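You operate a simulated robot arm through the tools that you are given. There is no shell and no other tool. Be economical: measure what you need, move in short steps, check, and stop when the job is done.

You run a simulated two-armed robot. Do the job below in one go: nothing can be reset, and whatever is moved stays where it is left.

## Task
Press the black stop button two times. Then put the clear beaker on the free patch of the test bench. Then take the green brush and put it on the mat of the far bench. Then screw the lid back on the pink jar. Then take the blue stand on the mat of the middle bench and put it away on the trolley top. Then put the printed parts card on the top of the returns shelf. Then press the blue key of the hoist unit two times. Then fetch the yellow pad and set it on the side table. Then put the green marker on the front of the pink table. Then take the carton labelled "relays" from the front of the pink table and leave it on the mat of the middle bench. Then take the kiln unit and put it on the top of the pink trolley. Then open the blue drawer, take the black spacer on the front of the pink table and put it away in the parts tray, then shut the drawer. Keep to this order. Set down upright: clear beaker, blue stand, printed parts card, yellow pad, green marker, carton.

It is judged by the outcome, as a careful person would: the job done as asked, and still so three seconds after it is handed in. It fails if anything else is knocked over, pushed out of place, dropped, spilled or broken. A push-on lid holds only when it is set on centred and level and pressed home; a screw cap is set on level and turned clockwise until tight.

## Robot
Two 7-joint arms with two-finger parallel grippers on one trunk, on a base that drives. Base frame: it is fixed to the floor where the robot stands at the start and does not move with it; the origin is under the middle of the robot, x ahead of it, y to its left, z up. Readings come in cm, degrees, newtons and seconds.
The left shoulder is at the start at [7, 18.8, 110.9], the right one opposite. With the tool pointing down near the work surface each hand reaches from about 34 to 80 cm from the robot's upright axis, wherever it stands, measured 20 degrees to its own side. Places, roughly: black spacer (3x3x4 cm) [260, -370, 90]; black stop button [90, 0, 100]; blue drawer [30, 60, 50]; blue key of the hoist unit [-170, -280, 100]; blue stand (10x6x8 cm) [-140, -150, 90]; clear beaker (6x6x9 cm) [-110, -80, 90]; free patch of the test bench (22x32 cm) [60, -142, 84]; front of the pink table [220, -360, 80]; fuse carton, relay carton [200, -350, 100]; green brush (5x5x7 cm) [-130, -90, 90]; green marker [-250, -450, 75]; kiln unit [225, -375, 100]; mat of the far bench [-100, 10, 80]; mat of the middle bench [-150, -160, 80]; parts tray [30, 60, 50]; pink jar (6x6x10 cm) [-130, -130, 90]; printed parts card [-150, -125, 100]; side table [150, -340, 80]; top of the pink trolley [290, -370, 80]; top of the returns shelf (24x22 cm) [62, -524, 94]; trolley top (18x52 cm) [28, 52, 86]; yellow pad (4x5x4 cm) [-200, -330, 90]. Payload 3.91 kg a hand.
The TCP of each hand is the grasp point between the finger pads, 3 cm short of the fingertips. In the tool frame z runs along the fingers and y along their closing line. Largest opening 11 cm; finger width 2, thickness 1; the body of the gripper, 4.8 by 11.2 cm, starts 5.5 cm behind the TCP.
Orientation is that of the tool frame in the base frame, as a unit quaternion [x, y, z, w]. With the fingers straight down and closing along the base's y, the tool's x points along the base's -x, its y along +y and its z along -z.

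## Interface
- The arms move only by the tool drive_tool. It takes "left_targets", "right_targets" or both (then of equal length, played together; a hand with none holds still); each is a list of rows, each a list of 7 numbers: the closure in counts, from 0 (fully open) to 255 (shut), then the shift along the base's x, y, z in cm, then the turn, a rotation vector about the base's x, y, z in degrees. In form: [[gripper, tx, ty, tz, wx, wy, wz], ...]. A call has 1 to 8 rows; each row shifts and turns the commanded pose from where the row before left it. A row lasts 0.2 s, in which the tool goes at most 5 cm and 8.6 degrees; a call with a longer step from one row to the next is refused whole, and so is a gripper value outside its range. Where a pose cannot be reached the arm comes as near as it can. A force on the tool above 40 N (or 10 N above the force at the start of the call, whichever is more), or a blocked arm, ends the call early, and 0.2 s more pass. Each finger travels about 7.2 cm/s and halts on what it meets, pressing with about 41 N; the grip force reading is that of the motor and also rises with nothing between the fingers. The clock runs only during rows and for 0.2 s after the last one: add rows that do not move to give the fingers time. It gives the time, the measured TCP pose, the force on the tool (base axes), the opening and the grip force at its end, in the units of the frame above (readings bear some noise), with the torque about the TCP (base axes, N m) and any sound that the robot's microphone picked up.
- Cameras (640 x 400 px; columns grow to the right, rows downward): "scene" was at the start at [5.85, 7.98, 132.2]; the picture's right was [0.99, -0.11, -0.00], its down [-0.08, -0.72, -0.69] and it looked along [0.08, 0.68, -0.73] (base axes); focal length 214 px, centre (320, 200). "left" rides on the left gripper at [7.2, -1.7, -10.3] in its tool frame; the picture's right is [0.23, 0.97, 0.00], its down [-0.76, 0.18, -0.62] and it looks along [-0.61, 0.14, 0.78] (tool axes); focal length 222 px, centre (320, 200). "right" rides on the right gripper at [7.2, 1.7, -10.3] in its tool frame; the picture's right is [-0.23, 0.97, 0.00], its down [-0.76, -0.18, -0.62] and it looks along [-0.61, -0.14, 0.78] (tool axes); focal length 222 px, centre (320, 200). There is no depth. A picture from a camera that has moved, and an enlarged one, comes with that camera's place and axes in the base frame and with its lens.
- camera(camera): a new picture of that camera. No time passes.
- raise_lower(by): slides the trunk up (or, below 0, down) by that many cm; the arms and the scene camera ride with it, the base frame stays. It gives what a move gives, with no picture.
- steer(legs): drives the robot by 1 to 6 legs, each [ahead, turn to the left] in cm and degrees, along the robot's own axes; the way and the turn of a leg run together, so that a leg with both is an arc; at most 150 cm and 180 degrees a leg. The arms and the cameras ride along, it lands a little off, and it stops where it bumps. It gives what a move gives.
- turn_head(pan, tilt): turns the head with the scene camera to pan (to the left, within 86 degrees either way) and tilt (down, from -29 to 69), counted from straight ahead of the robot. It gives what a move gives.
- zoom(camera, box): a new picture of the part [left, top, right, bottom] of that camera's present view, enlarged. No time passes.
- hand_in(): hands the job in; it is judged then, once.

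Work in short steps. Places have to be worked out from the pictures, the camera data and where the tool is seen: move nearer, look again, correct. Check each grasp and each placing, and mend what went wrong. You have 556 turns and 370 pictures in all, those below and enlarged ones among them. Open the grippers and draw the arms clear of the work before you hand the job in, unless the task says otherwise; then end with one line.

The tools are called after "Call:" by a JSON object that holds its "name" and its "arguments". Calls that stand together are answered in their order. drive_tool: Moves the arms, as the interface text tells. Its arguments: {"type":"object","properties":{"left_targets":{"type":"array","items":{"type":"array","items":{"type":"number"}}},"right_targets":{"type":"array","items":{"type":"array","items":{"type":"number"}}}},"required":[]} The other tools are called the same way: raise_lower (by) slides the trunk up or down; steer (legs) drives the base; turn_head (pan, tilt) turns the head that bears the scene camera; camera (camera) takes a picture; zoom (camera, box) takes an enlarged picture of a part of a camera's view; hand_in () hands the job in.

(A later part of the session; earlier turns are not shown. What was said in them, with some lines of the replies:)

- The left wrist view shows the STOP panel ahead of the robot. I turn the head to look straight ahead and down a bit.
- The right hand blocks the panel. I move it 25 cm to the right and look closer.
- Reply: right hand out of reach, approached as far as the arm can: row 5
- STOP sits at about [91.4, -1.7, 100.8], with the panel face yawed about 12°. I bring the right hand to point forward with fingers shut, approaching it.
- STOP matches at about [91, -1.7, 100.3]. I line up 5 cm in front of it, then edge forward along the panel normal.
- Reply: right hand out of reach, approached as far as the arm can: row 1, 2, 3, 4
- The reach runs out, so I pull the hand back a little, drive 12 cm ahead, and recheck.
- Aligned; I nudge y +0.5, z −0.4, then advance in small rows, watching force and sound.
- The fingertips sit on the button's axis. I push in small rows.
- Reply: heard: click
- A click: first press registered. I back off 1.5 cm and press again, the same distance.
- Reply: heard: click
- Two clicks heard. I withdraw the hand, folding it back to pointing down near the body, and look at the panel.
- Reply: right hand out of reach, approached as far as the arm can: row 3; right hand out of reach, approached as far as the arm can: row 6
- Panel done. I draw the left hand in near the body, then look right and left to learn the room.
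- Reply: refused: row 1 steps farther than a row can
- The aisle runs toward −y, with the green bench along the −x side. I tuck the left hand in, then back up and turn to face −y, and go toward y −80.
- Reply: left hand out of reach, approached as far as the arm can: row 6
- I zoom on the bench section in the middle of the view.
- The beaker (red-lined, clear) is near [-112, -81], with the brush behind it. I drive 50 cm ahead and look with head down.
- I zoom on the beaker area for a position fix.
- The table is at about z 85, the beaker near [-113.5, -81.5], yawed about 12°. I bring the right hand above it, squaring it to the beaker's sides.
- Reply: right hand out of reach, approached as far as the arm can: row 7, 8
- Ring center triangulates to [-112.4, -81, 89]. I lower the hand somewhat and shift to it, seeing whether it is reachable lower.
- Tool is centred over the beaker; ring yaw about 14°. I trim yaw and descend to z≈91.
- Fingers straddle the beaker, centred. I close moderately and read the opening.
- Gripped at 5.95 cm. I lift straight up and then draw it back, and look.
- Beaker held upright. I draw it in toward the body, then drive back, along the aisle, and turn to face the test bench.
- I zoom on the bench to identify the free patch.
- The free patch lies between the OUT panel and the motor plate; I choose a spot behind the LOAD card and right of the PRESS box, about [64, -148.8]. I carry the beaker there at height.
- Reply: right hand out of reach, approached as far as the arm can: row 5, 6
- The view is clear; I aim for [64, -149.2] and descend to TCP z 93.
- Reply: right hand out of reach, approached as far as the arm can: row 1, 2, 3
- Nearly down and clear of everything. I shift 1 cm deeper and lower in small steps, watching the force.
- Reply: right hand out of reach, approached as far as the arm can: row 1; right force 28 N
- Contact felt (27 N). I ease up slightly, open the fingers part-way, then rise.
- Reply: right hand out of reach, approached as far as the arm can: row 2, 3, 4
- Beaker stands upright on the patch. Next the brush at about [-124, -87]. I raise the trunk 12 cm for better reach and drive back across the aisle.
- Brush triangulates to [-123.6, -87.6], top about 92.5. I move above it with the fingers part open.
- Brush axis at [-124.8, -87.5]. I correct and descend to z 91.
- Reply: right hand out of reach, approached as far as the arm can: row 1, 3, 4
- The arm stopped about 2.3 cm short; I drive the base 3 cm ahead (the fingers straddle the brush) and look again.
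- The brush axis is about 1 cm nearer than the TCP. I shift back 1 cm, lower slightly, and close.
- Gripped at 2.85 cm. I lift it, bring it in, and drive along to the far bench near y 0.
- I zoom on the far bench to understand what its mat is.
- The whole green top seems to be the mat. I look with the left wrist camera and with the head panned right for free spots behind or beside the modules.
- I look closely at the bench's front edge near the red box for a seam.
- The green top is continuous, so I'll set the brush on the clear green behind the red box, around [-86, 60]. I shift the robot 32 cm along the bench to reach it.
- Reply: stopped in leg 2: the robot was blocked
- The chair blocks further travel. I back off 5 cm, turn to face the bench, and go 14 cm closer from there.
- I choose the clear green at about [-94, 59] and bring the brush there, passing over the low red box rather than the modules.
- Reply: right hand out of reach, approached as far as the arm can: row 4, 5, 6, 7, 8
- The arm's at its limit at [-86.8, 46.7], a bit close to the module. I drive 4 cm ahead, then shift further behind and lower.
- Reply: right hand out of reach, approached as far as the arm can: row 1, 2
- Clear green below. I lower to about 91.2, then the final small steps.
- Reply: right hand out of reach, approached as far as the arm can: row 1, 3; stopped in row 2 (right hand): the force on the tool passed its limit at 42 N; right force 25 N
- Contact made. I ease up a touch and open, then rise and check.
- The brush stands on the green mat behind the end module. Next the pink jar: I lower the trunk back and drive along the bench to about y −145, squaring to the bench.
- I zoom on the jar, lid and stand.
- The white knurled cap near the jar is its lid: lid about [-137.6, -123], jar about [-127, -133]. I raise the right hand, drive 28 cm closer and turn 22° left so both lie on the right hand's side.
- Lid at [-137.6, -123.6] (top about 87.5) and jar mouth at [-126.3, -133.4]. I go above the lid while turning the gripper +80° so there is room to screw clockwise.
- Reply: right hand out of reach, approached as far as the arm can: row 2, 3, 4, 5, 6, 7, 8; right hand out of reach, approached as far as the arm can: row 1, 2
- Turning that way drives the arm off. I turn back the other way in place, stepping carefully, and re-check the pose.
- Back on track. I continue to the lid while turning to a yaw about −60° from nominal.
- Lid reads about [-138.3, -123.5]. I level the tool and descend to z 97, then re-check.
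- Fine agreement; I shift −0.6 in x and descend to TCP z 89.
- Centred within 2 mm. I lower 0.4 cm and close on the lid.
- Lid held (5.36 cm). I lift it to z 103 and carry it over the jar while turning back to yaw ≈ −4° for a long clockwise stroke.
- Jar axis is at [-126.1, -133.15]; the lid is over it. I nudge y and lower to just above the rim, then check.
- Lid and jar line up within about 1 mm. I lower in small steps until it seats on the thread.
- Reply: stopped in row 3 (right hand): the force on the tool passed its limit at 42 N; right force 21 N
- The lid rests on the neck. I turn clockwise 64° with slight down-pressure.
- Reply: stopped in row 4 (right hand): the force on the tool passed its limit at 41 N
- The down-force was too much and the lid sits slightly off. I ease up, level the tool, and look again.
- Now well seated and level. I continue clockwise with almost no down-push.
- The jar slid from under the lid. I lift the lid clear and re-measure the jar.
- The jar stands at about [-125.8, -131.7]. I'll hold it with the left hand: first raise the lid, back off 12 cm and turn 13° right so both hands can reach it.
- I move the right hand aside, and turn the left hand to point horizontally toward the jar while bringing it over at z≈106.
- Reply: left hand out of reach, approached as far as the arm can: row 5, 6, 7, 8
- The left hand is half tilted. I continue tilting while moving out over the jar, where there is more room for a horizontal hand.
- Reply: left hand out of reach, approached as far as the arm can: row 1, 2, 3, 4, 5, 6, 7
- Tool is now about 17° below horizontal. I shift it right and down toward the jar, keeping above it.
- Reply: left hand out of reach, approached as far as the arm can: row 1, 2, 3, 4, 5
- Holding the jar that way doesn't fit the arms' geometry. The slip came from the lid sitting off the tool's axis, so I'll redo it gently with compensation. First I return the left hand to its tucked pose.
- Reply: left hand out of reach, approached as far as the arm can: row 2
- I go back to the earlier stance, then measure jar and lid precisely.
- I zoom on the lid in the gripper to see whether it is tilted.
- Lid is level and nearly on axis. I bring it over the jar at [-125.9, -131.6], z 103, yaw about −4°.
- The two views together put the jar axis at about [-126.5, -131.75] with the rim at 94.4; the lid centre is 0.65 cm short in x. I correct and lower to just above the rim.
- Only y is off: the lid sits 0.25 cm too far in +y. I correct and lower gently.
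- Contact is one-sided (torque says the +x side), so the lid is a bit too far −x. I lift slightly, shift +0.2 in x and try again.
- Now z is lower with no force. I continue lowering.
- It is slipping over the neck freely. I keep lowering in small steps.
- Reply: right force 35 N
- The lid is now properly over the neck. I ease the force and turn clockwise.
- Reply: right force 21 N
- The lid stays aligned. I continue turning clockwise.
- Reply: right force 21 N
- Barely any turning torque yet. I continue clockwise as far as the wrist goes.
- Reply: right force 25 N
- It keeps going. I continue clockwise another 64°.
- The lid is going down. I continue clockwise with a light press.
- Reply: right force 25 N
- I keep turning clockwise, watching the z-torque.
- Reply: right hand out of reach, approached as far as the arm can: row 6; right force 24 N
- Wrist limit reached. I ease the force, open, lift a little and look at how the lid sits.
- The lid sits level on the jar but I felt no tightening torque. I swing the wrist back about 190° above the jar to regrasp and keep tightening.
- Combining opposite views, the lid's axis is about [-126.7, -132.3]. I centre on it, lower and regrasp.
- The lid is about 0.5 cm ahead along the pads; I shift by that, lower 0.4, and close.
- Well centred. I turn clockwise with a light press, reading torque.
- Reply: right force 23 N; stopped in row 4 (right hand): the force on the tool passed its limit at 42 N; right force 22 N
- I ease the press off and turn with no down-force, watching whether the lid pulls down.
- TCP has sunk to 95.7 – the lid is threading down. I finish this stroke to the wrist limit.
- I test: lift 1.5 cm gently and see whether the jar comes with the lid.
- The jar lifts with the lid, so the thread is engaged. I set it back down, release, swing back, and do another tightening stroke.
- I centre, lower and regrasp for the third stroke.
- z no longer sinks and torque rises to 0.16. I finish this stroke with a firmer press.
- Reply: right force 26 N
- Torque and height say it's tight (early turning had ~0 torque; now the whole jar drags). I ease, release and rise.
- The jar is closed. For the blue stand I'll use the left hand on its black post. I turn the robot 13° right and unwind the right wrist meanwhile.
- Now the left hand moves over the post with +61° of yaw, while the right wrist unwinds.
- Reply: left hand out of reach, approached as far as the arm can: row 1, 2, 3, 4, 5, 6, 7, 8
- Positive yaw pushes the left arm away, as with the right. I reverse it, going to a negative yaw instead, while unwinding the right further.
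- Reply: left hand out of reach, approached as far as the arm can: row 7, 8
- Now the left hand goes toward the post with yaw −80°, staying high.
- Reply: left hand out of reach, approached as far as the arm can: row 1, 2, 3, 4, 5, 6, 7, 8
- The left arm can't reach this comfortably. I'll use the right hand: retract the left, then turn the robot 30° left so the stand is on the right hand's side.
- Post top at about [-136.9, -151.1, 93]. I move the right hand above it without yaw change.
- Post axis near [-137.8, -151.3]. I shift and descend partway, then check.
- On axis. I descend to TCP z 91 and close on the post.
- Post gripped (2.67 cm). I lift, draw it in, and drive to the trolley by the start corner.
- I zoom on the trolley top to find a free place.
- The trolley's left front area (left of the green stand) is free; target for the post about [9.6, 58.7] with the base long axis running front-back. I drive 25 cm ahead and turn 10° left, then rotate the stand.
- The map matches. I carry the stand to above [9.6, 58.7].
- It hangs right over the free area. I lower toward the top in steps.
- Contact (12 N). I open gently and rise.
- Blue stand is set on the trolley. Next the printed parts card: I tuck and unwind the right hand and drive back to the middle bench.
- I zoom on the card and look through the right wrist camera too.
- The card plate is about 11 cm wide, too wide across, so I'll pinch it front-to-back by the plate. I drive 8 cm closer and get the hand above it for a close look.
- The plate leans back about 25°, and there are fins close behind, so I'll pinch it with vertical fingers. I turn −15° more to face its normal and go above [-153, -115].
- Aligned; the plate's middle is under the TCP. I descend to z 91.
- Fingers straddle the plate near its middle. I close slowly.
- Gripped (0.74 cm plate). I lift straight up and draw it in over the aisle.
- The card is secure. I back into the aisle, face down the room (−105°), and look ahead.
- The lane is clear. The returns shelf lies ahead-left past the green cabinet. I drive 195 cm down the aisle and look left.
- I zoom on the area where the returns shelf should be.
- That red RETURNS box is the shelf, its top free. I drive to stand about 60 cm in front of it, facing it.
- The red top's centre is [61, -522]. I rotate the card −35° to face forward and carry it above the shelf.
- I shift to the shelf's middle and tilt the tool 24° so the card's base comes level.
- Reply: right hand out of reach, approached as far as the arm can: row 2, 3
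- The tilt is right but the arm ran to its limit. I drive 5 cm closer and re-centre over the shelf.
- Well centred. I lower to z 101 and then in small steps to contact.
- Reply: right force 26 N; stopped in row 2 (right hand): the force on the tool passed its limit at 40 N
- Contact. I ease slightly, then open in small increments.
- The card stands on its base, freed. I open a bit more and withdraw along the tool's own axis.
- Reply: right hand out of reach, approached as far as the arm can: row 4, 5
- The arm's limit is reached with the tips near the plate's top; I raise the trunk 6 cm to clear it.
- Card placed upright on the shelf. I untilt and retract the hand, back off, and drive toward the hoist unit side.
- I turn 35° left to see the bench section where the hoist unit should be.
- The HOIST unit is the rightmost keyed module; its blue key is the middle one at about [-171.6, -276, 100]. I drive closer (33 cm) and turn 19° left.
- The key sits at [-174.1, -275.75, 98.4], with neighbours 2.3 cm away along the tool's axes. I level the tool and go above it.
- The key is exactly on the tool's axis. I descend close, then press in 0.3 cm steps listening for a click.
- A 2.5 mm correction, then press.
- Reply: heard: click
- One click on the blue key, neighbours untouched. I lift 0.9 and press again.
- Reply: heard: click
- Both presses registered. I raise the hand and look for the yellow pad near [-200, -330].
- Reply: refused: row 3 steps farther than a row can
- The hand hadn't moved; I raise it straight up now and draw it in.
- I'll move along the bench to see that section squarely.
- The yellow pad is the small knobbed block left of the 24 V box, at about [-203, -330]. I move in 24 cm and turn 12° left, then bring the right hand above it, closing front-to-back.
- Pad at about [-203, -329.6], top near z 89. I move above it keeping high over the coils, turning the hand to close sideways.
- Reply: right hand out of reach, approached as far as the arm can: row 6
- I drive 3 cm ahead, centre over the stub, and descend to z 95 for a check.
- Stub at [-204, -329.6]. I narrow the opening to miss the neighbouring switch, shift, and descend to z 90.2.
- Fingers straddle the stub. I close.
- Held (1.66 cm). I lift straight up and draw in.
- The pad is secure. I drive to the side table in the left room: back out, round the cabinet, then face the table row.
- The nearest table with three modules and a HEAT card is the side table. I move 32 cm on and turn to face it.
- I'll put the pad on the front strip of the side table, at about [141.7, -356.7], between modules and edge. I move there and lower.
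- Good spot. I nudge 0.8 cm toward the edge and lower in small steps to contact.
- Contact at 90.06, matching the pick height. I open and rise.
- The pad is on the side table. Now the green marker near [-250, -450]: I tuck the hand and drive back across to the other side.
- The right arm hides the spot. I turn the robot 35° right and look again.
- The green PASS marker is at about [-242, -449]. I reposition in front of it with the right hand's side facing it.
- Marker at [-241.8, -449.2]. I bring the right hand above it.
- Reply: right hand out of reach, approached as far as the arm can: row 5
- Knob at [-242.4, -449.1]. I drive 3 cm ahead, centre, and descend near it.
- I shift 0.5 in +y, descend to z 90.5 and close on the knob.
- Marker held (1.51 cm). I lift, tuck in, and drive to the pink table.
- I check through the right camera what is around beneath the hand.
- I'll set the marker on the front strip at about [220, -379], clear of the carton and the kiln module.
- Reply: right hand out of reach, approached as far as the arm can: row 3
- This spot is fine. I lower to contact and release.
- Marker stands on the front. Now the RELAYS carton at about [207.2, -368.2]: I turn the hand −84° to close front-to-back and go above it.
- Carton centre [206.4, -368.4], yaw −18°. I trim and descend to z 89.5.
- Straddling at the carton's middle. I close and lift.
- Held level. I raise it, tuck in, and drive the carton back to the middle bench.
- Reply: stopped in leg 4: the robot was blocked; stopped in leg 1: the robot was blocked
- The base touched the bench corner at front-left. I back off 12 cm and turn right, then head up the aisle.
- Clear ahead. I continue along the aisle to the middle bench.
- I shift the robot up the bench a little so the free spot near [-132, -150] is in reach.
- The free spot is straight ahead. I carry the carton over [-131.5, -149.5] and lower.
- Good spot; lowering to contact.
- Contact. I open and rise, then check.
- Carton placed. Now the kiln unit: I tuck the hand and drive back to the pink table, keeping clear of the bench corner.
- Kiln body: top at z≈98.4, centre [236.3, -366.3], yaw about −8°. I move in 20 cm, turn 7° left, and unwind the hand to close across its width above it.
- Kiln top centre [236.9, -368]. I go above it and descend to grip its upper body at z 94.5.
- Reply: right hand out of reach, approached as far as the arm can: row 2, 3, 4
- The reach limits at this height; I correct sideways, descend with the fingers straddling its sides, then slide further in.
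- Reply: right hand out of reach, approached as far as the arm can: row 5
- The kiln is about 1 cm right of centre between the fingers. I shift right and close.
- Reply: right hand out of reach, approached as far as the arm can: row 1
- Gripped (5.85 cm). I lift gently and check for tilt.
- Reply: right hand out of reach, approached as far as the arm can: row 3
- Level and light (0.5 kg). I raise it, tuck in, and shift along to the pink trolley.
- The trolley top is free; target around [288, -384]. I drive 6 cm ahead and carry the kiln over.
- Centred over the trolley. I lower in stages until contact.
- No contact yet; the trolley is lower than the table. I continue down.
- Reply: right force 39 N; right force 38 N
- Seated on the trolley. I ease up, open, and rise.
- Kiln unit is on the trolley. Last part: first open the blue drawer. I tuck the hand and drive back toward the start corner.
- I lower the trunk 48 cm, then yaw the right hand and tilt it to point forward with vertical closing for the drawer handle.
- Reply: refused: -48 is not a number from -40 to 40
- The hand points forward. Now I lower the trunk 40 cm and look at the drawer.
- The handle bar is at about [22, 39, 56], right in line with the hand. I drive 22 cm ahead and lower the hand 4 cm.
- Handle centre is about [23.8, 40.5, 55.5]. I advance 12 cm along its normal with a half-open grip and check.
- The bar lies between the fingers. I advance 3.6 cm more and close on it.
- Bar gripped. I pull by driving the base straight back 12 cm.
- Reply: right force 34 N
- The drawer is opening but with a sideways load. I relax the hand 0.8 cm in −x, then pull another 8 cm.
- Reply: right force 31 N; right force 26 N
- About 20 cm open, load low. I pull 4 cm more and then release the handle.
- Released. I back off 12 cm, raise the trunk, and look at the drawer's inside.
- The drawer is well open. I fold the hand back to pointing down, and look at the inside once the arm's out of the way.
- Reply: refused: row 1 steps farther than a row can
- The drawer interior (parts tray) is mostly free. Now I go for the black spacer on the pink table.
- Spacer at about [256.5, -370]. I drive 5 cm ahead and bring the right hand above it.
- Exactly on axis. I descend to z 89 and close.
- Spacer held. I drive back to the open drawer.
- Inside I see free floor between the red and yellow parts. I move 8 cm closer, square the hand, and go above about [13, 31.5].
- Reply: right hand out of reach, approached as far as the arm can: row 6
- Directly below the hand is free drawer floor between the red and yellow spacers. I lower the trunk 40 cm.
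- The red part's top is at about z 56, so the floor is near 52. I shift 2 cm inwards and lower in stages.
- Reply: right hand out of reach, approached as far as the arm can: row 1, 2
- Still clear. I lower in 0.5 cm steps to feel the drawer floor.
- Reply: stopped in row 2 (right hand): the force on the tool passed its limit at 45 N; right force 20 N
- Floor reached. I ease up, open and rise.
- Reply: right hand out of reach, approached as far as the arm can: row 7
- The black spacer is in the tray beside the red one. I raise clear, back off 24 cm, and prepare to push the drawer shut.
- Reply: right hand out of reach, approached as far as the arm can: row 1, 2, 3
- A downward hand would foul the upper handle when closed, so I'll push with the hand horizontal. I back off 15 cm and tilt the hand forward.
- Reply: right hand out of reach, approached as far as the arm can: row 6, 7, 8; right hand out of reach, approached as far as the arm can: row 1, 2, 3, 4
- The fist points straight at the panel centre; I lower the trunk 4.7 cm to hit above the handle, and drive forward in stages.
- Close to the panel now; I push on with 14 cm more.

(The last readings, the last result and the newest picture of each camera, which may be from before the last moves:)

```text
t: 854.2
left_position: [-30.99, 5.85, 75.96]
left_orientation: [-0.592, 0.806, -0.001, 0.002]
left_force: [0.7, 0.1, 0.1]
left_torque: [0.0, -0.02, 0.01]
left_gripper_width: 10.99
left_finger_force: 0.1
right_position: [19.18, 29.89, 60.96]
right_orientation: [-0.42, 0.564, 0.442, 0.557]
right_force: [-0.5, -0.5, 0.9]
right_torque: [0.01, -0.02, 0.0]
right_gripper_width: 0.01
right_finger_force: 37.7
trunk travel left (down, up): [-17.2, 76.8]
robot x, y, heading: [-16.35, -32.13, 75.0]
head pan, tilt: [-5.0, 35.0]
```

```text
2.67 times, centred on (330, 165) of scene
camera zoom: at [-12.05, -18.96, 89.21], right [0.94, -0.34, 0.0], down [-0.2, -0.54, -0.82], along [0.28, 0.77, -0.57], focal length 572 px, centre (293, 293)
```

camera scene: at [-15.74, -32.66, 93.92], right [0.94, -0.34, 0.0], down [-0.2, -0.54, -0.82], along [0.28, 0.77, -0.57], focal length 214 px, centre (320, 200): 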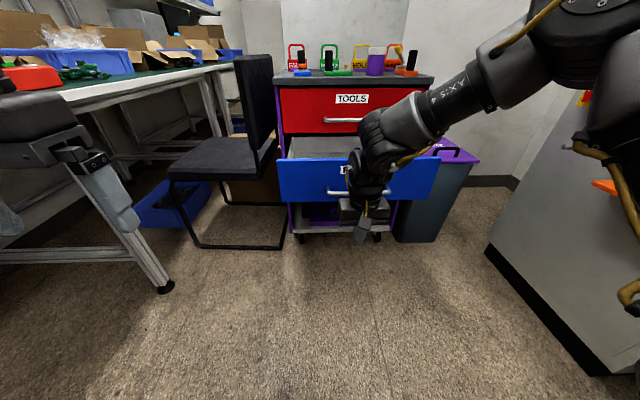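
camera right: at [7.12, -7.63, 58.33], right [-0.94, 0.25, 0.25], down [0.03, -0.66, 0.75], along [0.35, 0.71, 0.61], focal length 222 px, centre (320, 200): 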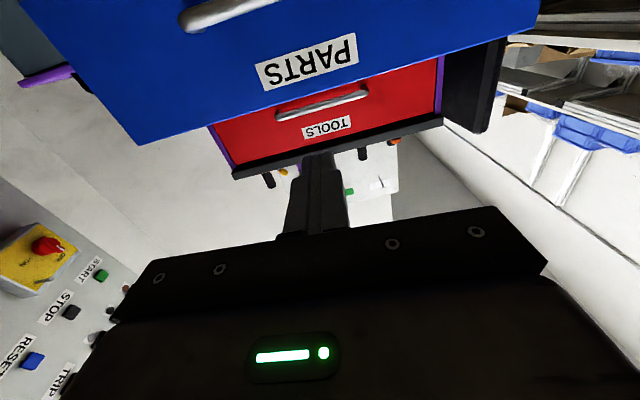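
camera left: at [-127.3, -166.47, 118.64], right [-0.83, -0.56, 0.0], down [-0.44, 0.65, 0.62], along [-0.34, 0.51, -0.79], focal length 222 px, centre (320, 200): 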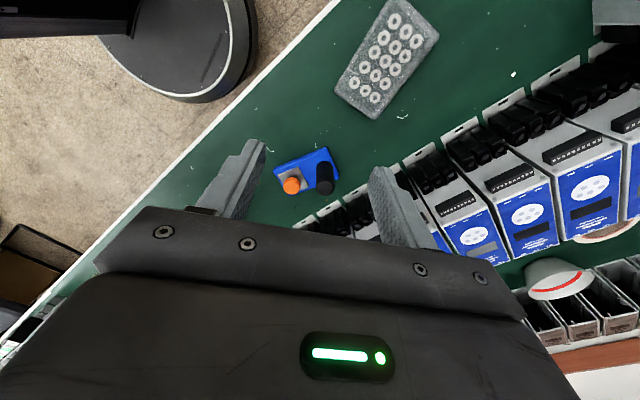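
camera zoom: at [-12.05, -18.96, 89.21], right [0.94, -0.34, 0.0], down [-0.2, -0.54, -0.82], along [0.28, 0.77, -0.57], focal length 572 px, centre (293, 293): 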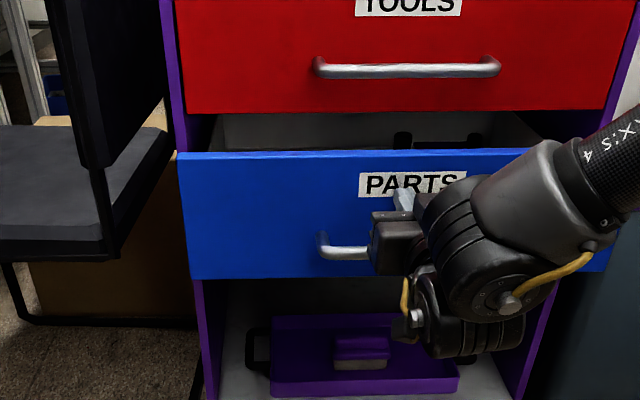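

The drawer is sliding shut. I push 9 more.

Call:
{"name": "steer", "arguments": {"legs": [[8, 0]]}}

Call:
{"name": "steer", "arguments": {"legs": [[3, 0]]}}

Call:
{"name": "zoom", "arguments": {"camera": "scene", "box": [230, 90, 430, 240]}}

```text
t: 855.3
left_position: [-28.99, 13.61, 75.98]
left_orientation: [-0.592, 0.806, -0.001, 0.001]
left_force: [-0.3, 0.6, 0.5]
left_torque: [-0.02, 0.02, -0.02]
left_gripper_width: 10.97
left_finger_force: 0.0
right_position: [21.3, 37.75, 60.87]
right_orientation: [-0.421, 0.564, 0.44, 0.558]
right_force: [0.1, -0.2, 0.2]
right_torque: [0.01, 0.04, -0.04]
right_gripper_width: 0.01
right_finger_force: 37.6
trunk travel left (down, up): [-17.2, 76.8]
robot x, y, heading: [-14.04, -24.17, 75.0]
head pan, tilt: [-5.0, 35.0]
```

```text
t: 856.1
left_position: [-28.22, 16.45, 75.95]
left_orientation: [-0.592, 0.806, 0.0, 0.001]
left_force: [-0.2, -0.3, -0.5]
left_torque: [0.05, 0.0, -0.03]
left_gripper_width: 11.01
left_finger_force: 0.0
right_position: [22.11, 40.55, 60.91]
right_orientation: [-0.42, 0.564, 0.441, 0.557]
right_force: [-0.1, 0.0, -1.3]
right_torque: [0.0, -0.01, -0.03]
right_gripper_width: 0.0
right_finger_force: 38.2
trunk travel left (down, up): [-17.2, 76.8]
robot x, y, heading: [-13.63, -21.49, 75.2]
head pan, tilt: [-5.0, 35.0]
```

```text
2.67 times, centred on (330, 165) of scene
camera zoom: at [-9.2, -8.32, 89.21], right [0.94, -0.34, 0.0], down [-0.2, -0.54, -0.82], along [0.28, 0.77, -0.57], focal length 572 px, centre (293, 293)
```

zoom: 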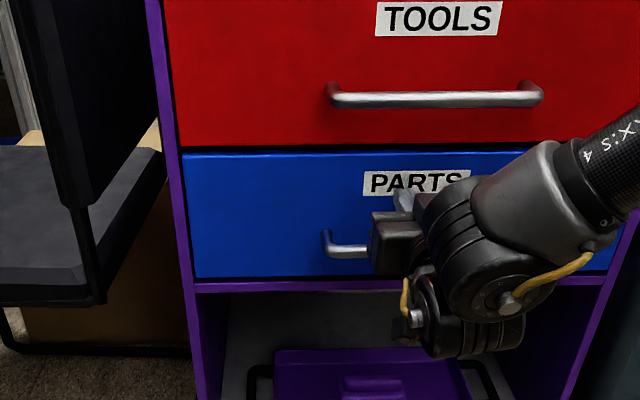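

Almost flush. I push the last bit with the arm until it resists.

Call:
{"name": "drive_tool", "arguments": {"right_targets": [[255, 0.13, 0.5, 0, 0, 0, 0], [255, 0.13, 0.5, 0, 0, 0, 0], [255, 0.13, 0.5, 0, 0, 0, 0]]}}

Call:
{"name": "zoom", "arguments": {"camera": "scene", "box": [230, 90, 430, 240]}}

```text
t: 857.0
left_position: [-28.11, 16.29, 76.09]
left_orientation: [-0.591, 0.807, 0.0, 0.002]
left_force: [-0.3, 0.1, -0.3]
left_torque: [-0.02, 0.0, 0.0]
left_gripper_width: 11.0
left_finger_force: 0.0
right_position: [21.96, 41.33, 60.98]
right_orientation: [-0.418, 0.566, 0.438, 0.559]
right_force: [4.1, -32.9, -2.9]
right_torque: [-0.2, 0.05, -0.6]
right_gripper_width: 0.0
right_finger_force: 37.3
right hand out of reach, approached as far as the arm can: row 2, 3
trunk travel left (down, up): [-17.2, 76.8]
robot x, y, heading: [-13.71, -21.62, 74.7]
head pan, tilt: [-5.0, 35.0]
```

```text
2.67 times, centred on (330, 165) of scene
camera zoom: at [-9.16, -8.63, 89.25], right [0.94, -0.34, 0.0], down [-0.2, -0.54, -0.82], along [0.28, 0.77, -0.57], focal length 572 px, centre (293, 293)
```

zoom: 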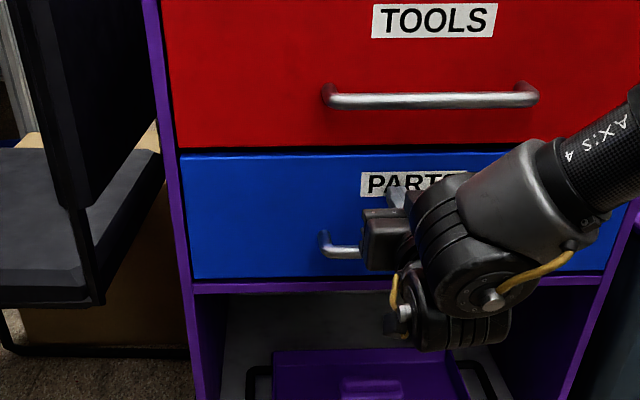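

33 N resistance: the drawer is shut. I back off, raise the trunk, fold the hand back and open it, then check the trolley.

Call:
{"name": "steer", "arguments": {"legs": [[-35, 0]]}}

Call:
{"name": "raise_lower", "arguments": {"by": 40}}

Call:
{"name": "drive_tool", "arguments": {"right_targets": [[200, -0.8, -2.5, 1, -7.9, 2.15, 0], [100, -0.8, -2.5, 1, -7.9, 2.15, 0], [0, -0.8, -2.5, 1, -7.9, 2.15, 0], [0, -0.8, -2.5, 1, -7.9, 2.15, 0], [0, -0.8, -2.5, 1, -7.9, 2.15, 0], [0, -0.8, -2.5, 1, -7.9, 2.15, 0], [0, -0.8, -2.5, 1, -7.9, 2.15, 0]]}}

Call:
{"name": "turn_head", "arguments": {"pan": -5, "tilt": 30}}

Call:
{"name": "zoom", "arguments": {"camera": "scene", "box": [200, 90, 440, 270]}}

```text
t: 859.2
left_position: [-37.17, -17.2, 76.01]
left_orientation: [-0.592, 0.806, -0.001, 0.002]
left_force: [0.0, 0.4, 0.8]
left_torque: [0.02, 0.01, -0.02]
left_gripper_width: 11.0
left_finger_force: 0.0
right_position: [12.63, 7.75, 60.99]
right_orientation: [-0.418, 0.565, 0.44, 0.559]
right_force: [0.1, -0.3, 0.8]
right_torque: [0.0, -0.01, 0.0]
right_gripper_width: 0.0
right_finger_force: 38.2
trunk travel left (down, up): [-17.2, 76.8]
robot x, y, heading: [-22.83, -55.41, 75.2]
head pan, tilt: [-5.0, 35.0]
```

```text
t: 863.0
left_position: [-37.24, -17.37, 115.97]
left_orientation: [-0.591, 0.806, -0.001, 0.002]
left_force: [-0.2, -0.1, -0.1]
left_torque: [-0.04, 0.02, -0.01]
left_gripper_width: 11.0
left_finger_force: 0.2
right_position: [12.73, 7.76, 101.04]
right_orientation: [-0.419, 0.565, 0.44, 0.558]
right_force: [-0.4, -0.7, -0.1]
right_torque: [-0.02, 0.0, 0.01]
right_gripper_width: 0.0
right_finger_force: 37.3
trunk travel left (down, up): [-57.2, 36.8]
robot x, y, heading: [-22.82, -55.23, 75.1]
head pan, tilt: [-5.0, 35.0]
```

```text
t: 864.6
left_position: [-37.5, -17.54, 116.04]
left_orientation: [-0.592, 0.806, -0.001, 0.002]
left_force: [0.4, -0.2, -0.3]
left_torque: [0.05, -0.03, 0.04]
left_gripper_width: 10.99
left_finger_force: 0.0
right_position: [6.81, -10.01, 108.08]
right_orientation: [-0.57, 0.769, 0.177, 0.227]
right_force: [-0.4, -0.5, -0.3]
right_torque: [-0.02, -0.04, 0.0]
right_gripper_width: 11.0
right_finger_force: 0.0
trunk travel left (down, up): [-57.2, 36.8]
robot x, y, heading: [-22.38, -55.57, 74.7]
head pan, tilt: [-5.0, 35.0]
```

```text
t: 865.3
left_position: [-37.24, -17.27, 115.92]
left_orientation: [-0.592, 0.806, -0.001, 0.0]
left_force: [-0.3, 0.0, 1.0]
left_torque: [0.01, 0.03, 0.02]
left_gripper_width: 11.0
left_finger_force: 0.1
right_position: [7.1, -9.66, 108.0]
right_orientation: [-0.57, 0.77, 0.177, 0.225]
right_force: [-0.4, 1.0, 0.9]
right_torque: [0.01, -0.02, 0.02]
right_gripper_width: 10.98
right_finger_force: 0.0
trunk travel left (down, up): [-57.2, 36.8]
robot x, y, heading: [-22.93, -55.03, 74.8]
head pan, tilt: [-5.0, 30.0]
```

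```text
2.22 times, centred on (320, 180) of scene
camera zoom: at [-18.17, -41.96, 129.99], right [0.94, -0.34, 0.0], down [-0.17, -0.47, -0.87], along [0.3, 0.81, -0.5], focal length 477 px, centre (320, 244)
```

zoom: 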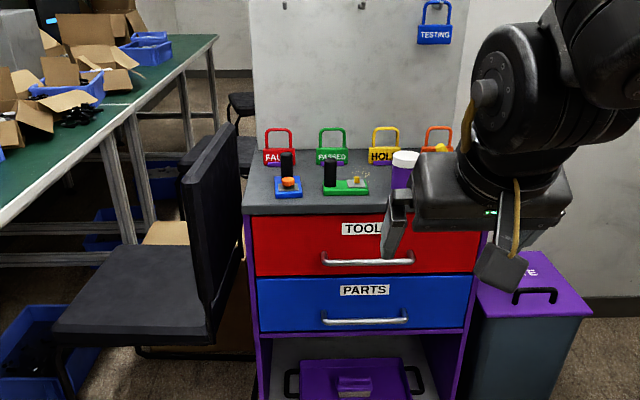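

The drawer is shut and everything on the trolley stands. A last look at the brush on the far bench before handing in.

Call:
{"name": "turn_head", "arguments": {"pan": 45, "tilt": 25}}

Call:
{"name": "camera", "arguments": {"camera": "scene"}}

```text
t: 866.5
left_position: [-37.2, -17.37, 116.01]
left_orientation: [-0.592, 0.806, 0.0, 0.002]
left_force: [-0.1, 0.6, -0.5]
left_torque: [0.0, 0.0, 0.01]
left_gripper_width: 11.0
left_finger_force: 0.1
right_position: [7.08, -9.71, 108.0]
right_orientation: [-0.57, 0.77, 0.177, 0.226]
right_force: [0.8, 0.0, 0.5]
right_torque: [0.0, -0.02, -0.01]
right_gripper_width: 11.01
right_finger_force: 0.0
trunk travel left (down, up): [-57.2, 36.8]
robot x, y, heading: [-22.56, -55.03, 74.8]
head pan, tilt: [45.0, 25.0]
```

```text
78 pictures are left
camera scene: at [-25.89, -42.51, 130.8], right [0.87, 0.5, 0.0], down [0.21, -0.37, -0.91], along [-0.45, 0.79, -0.42], focal length 214 px, centre (320, 200)
```

scene: 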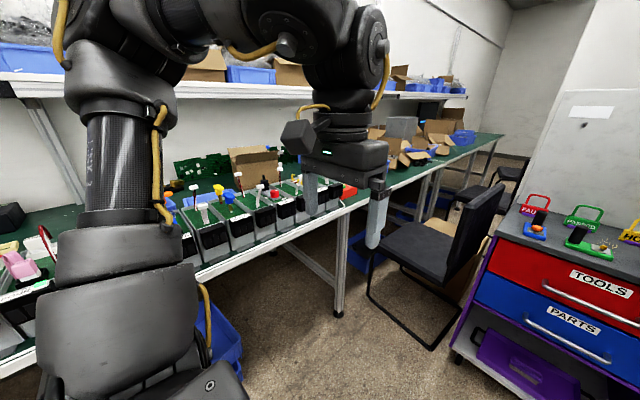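

Nothing looks disturbed here, though the brush itself is behind the left hand. The grippers are open and the arms clear, so I hand in.

Call:
{"name": "hand_in", "arguments": {}}

```text
The job is handed in.
```

I carried out every step in the order given and handed the job in. Two points could not be confirmed: the jar lid's tightness was judged only from torque and height readings, and in my final look the brush was hidden behind the left hand.
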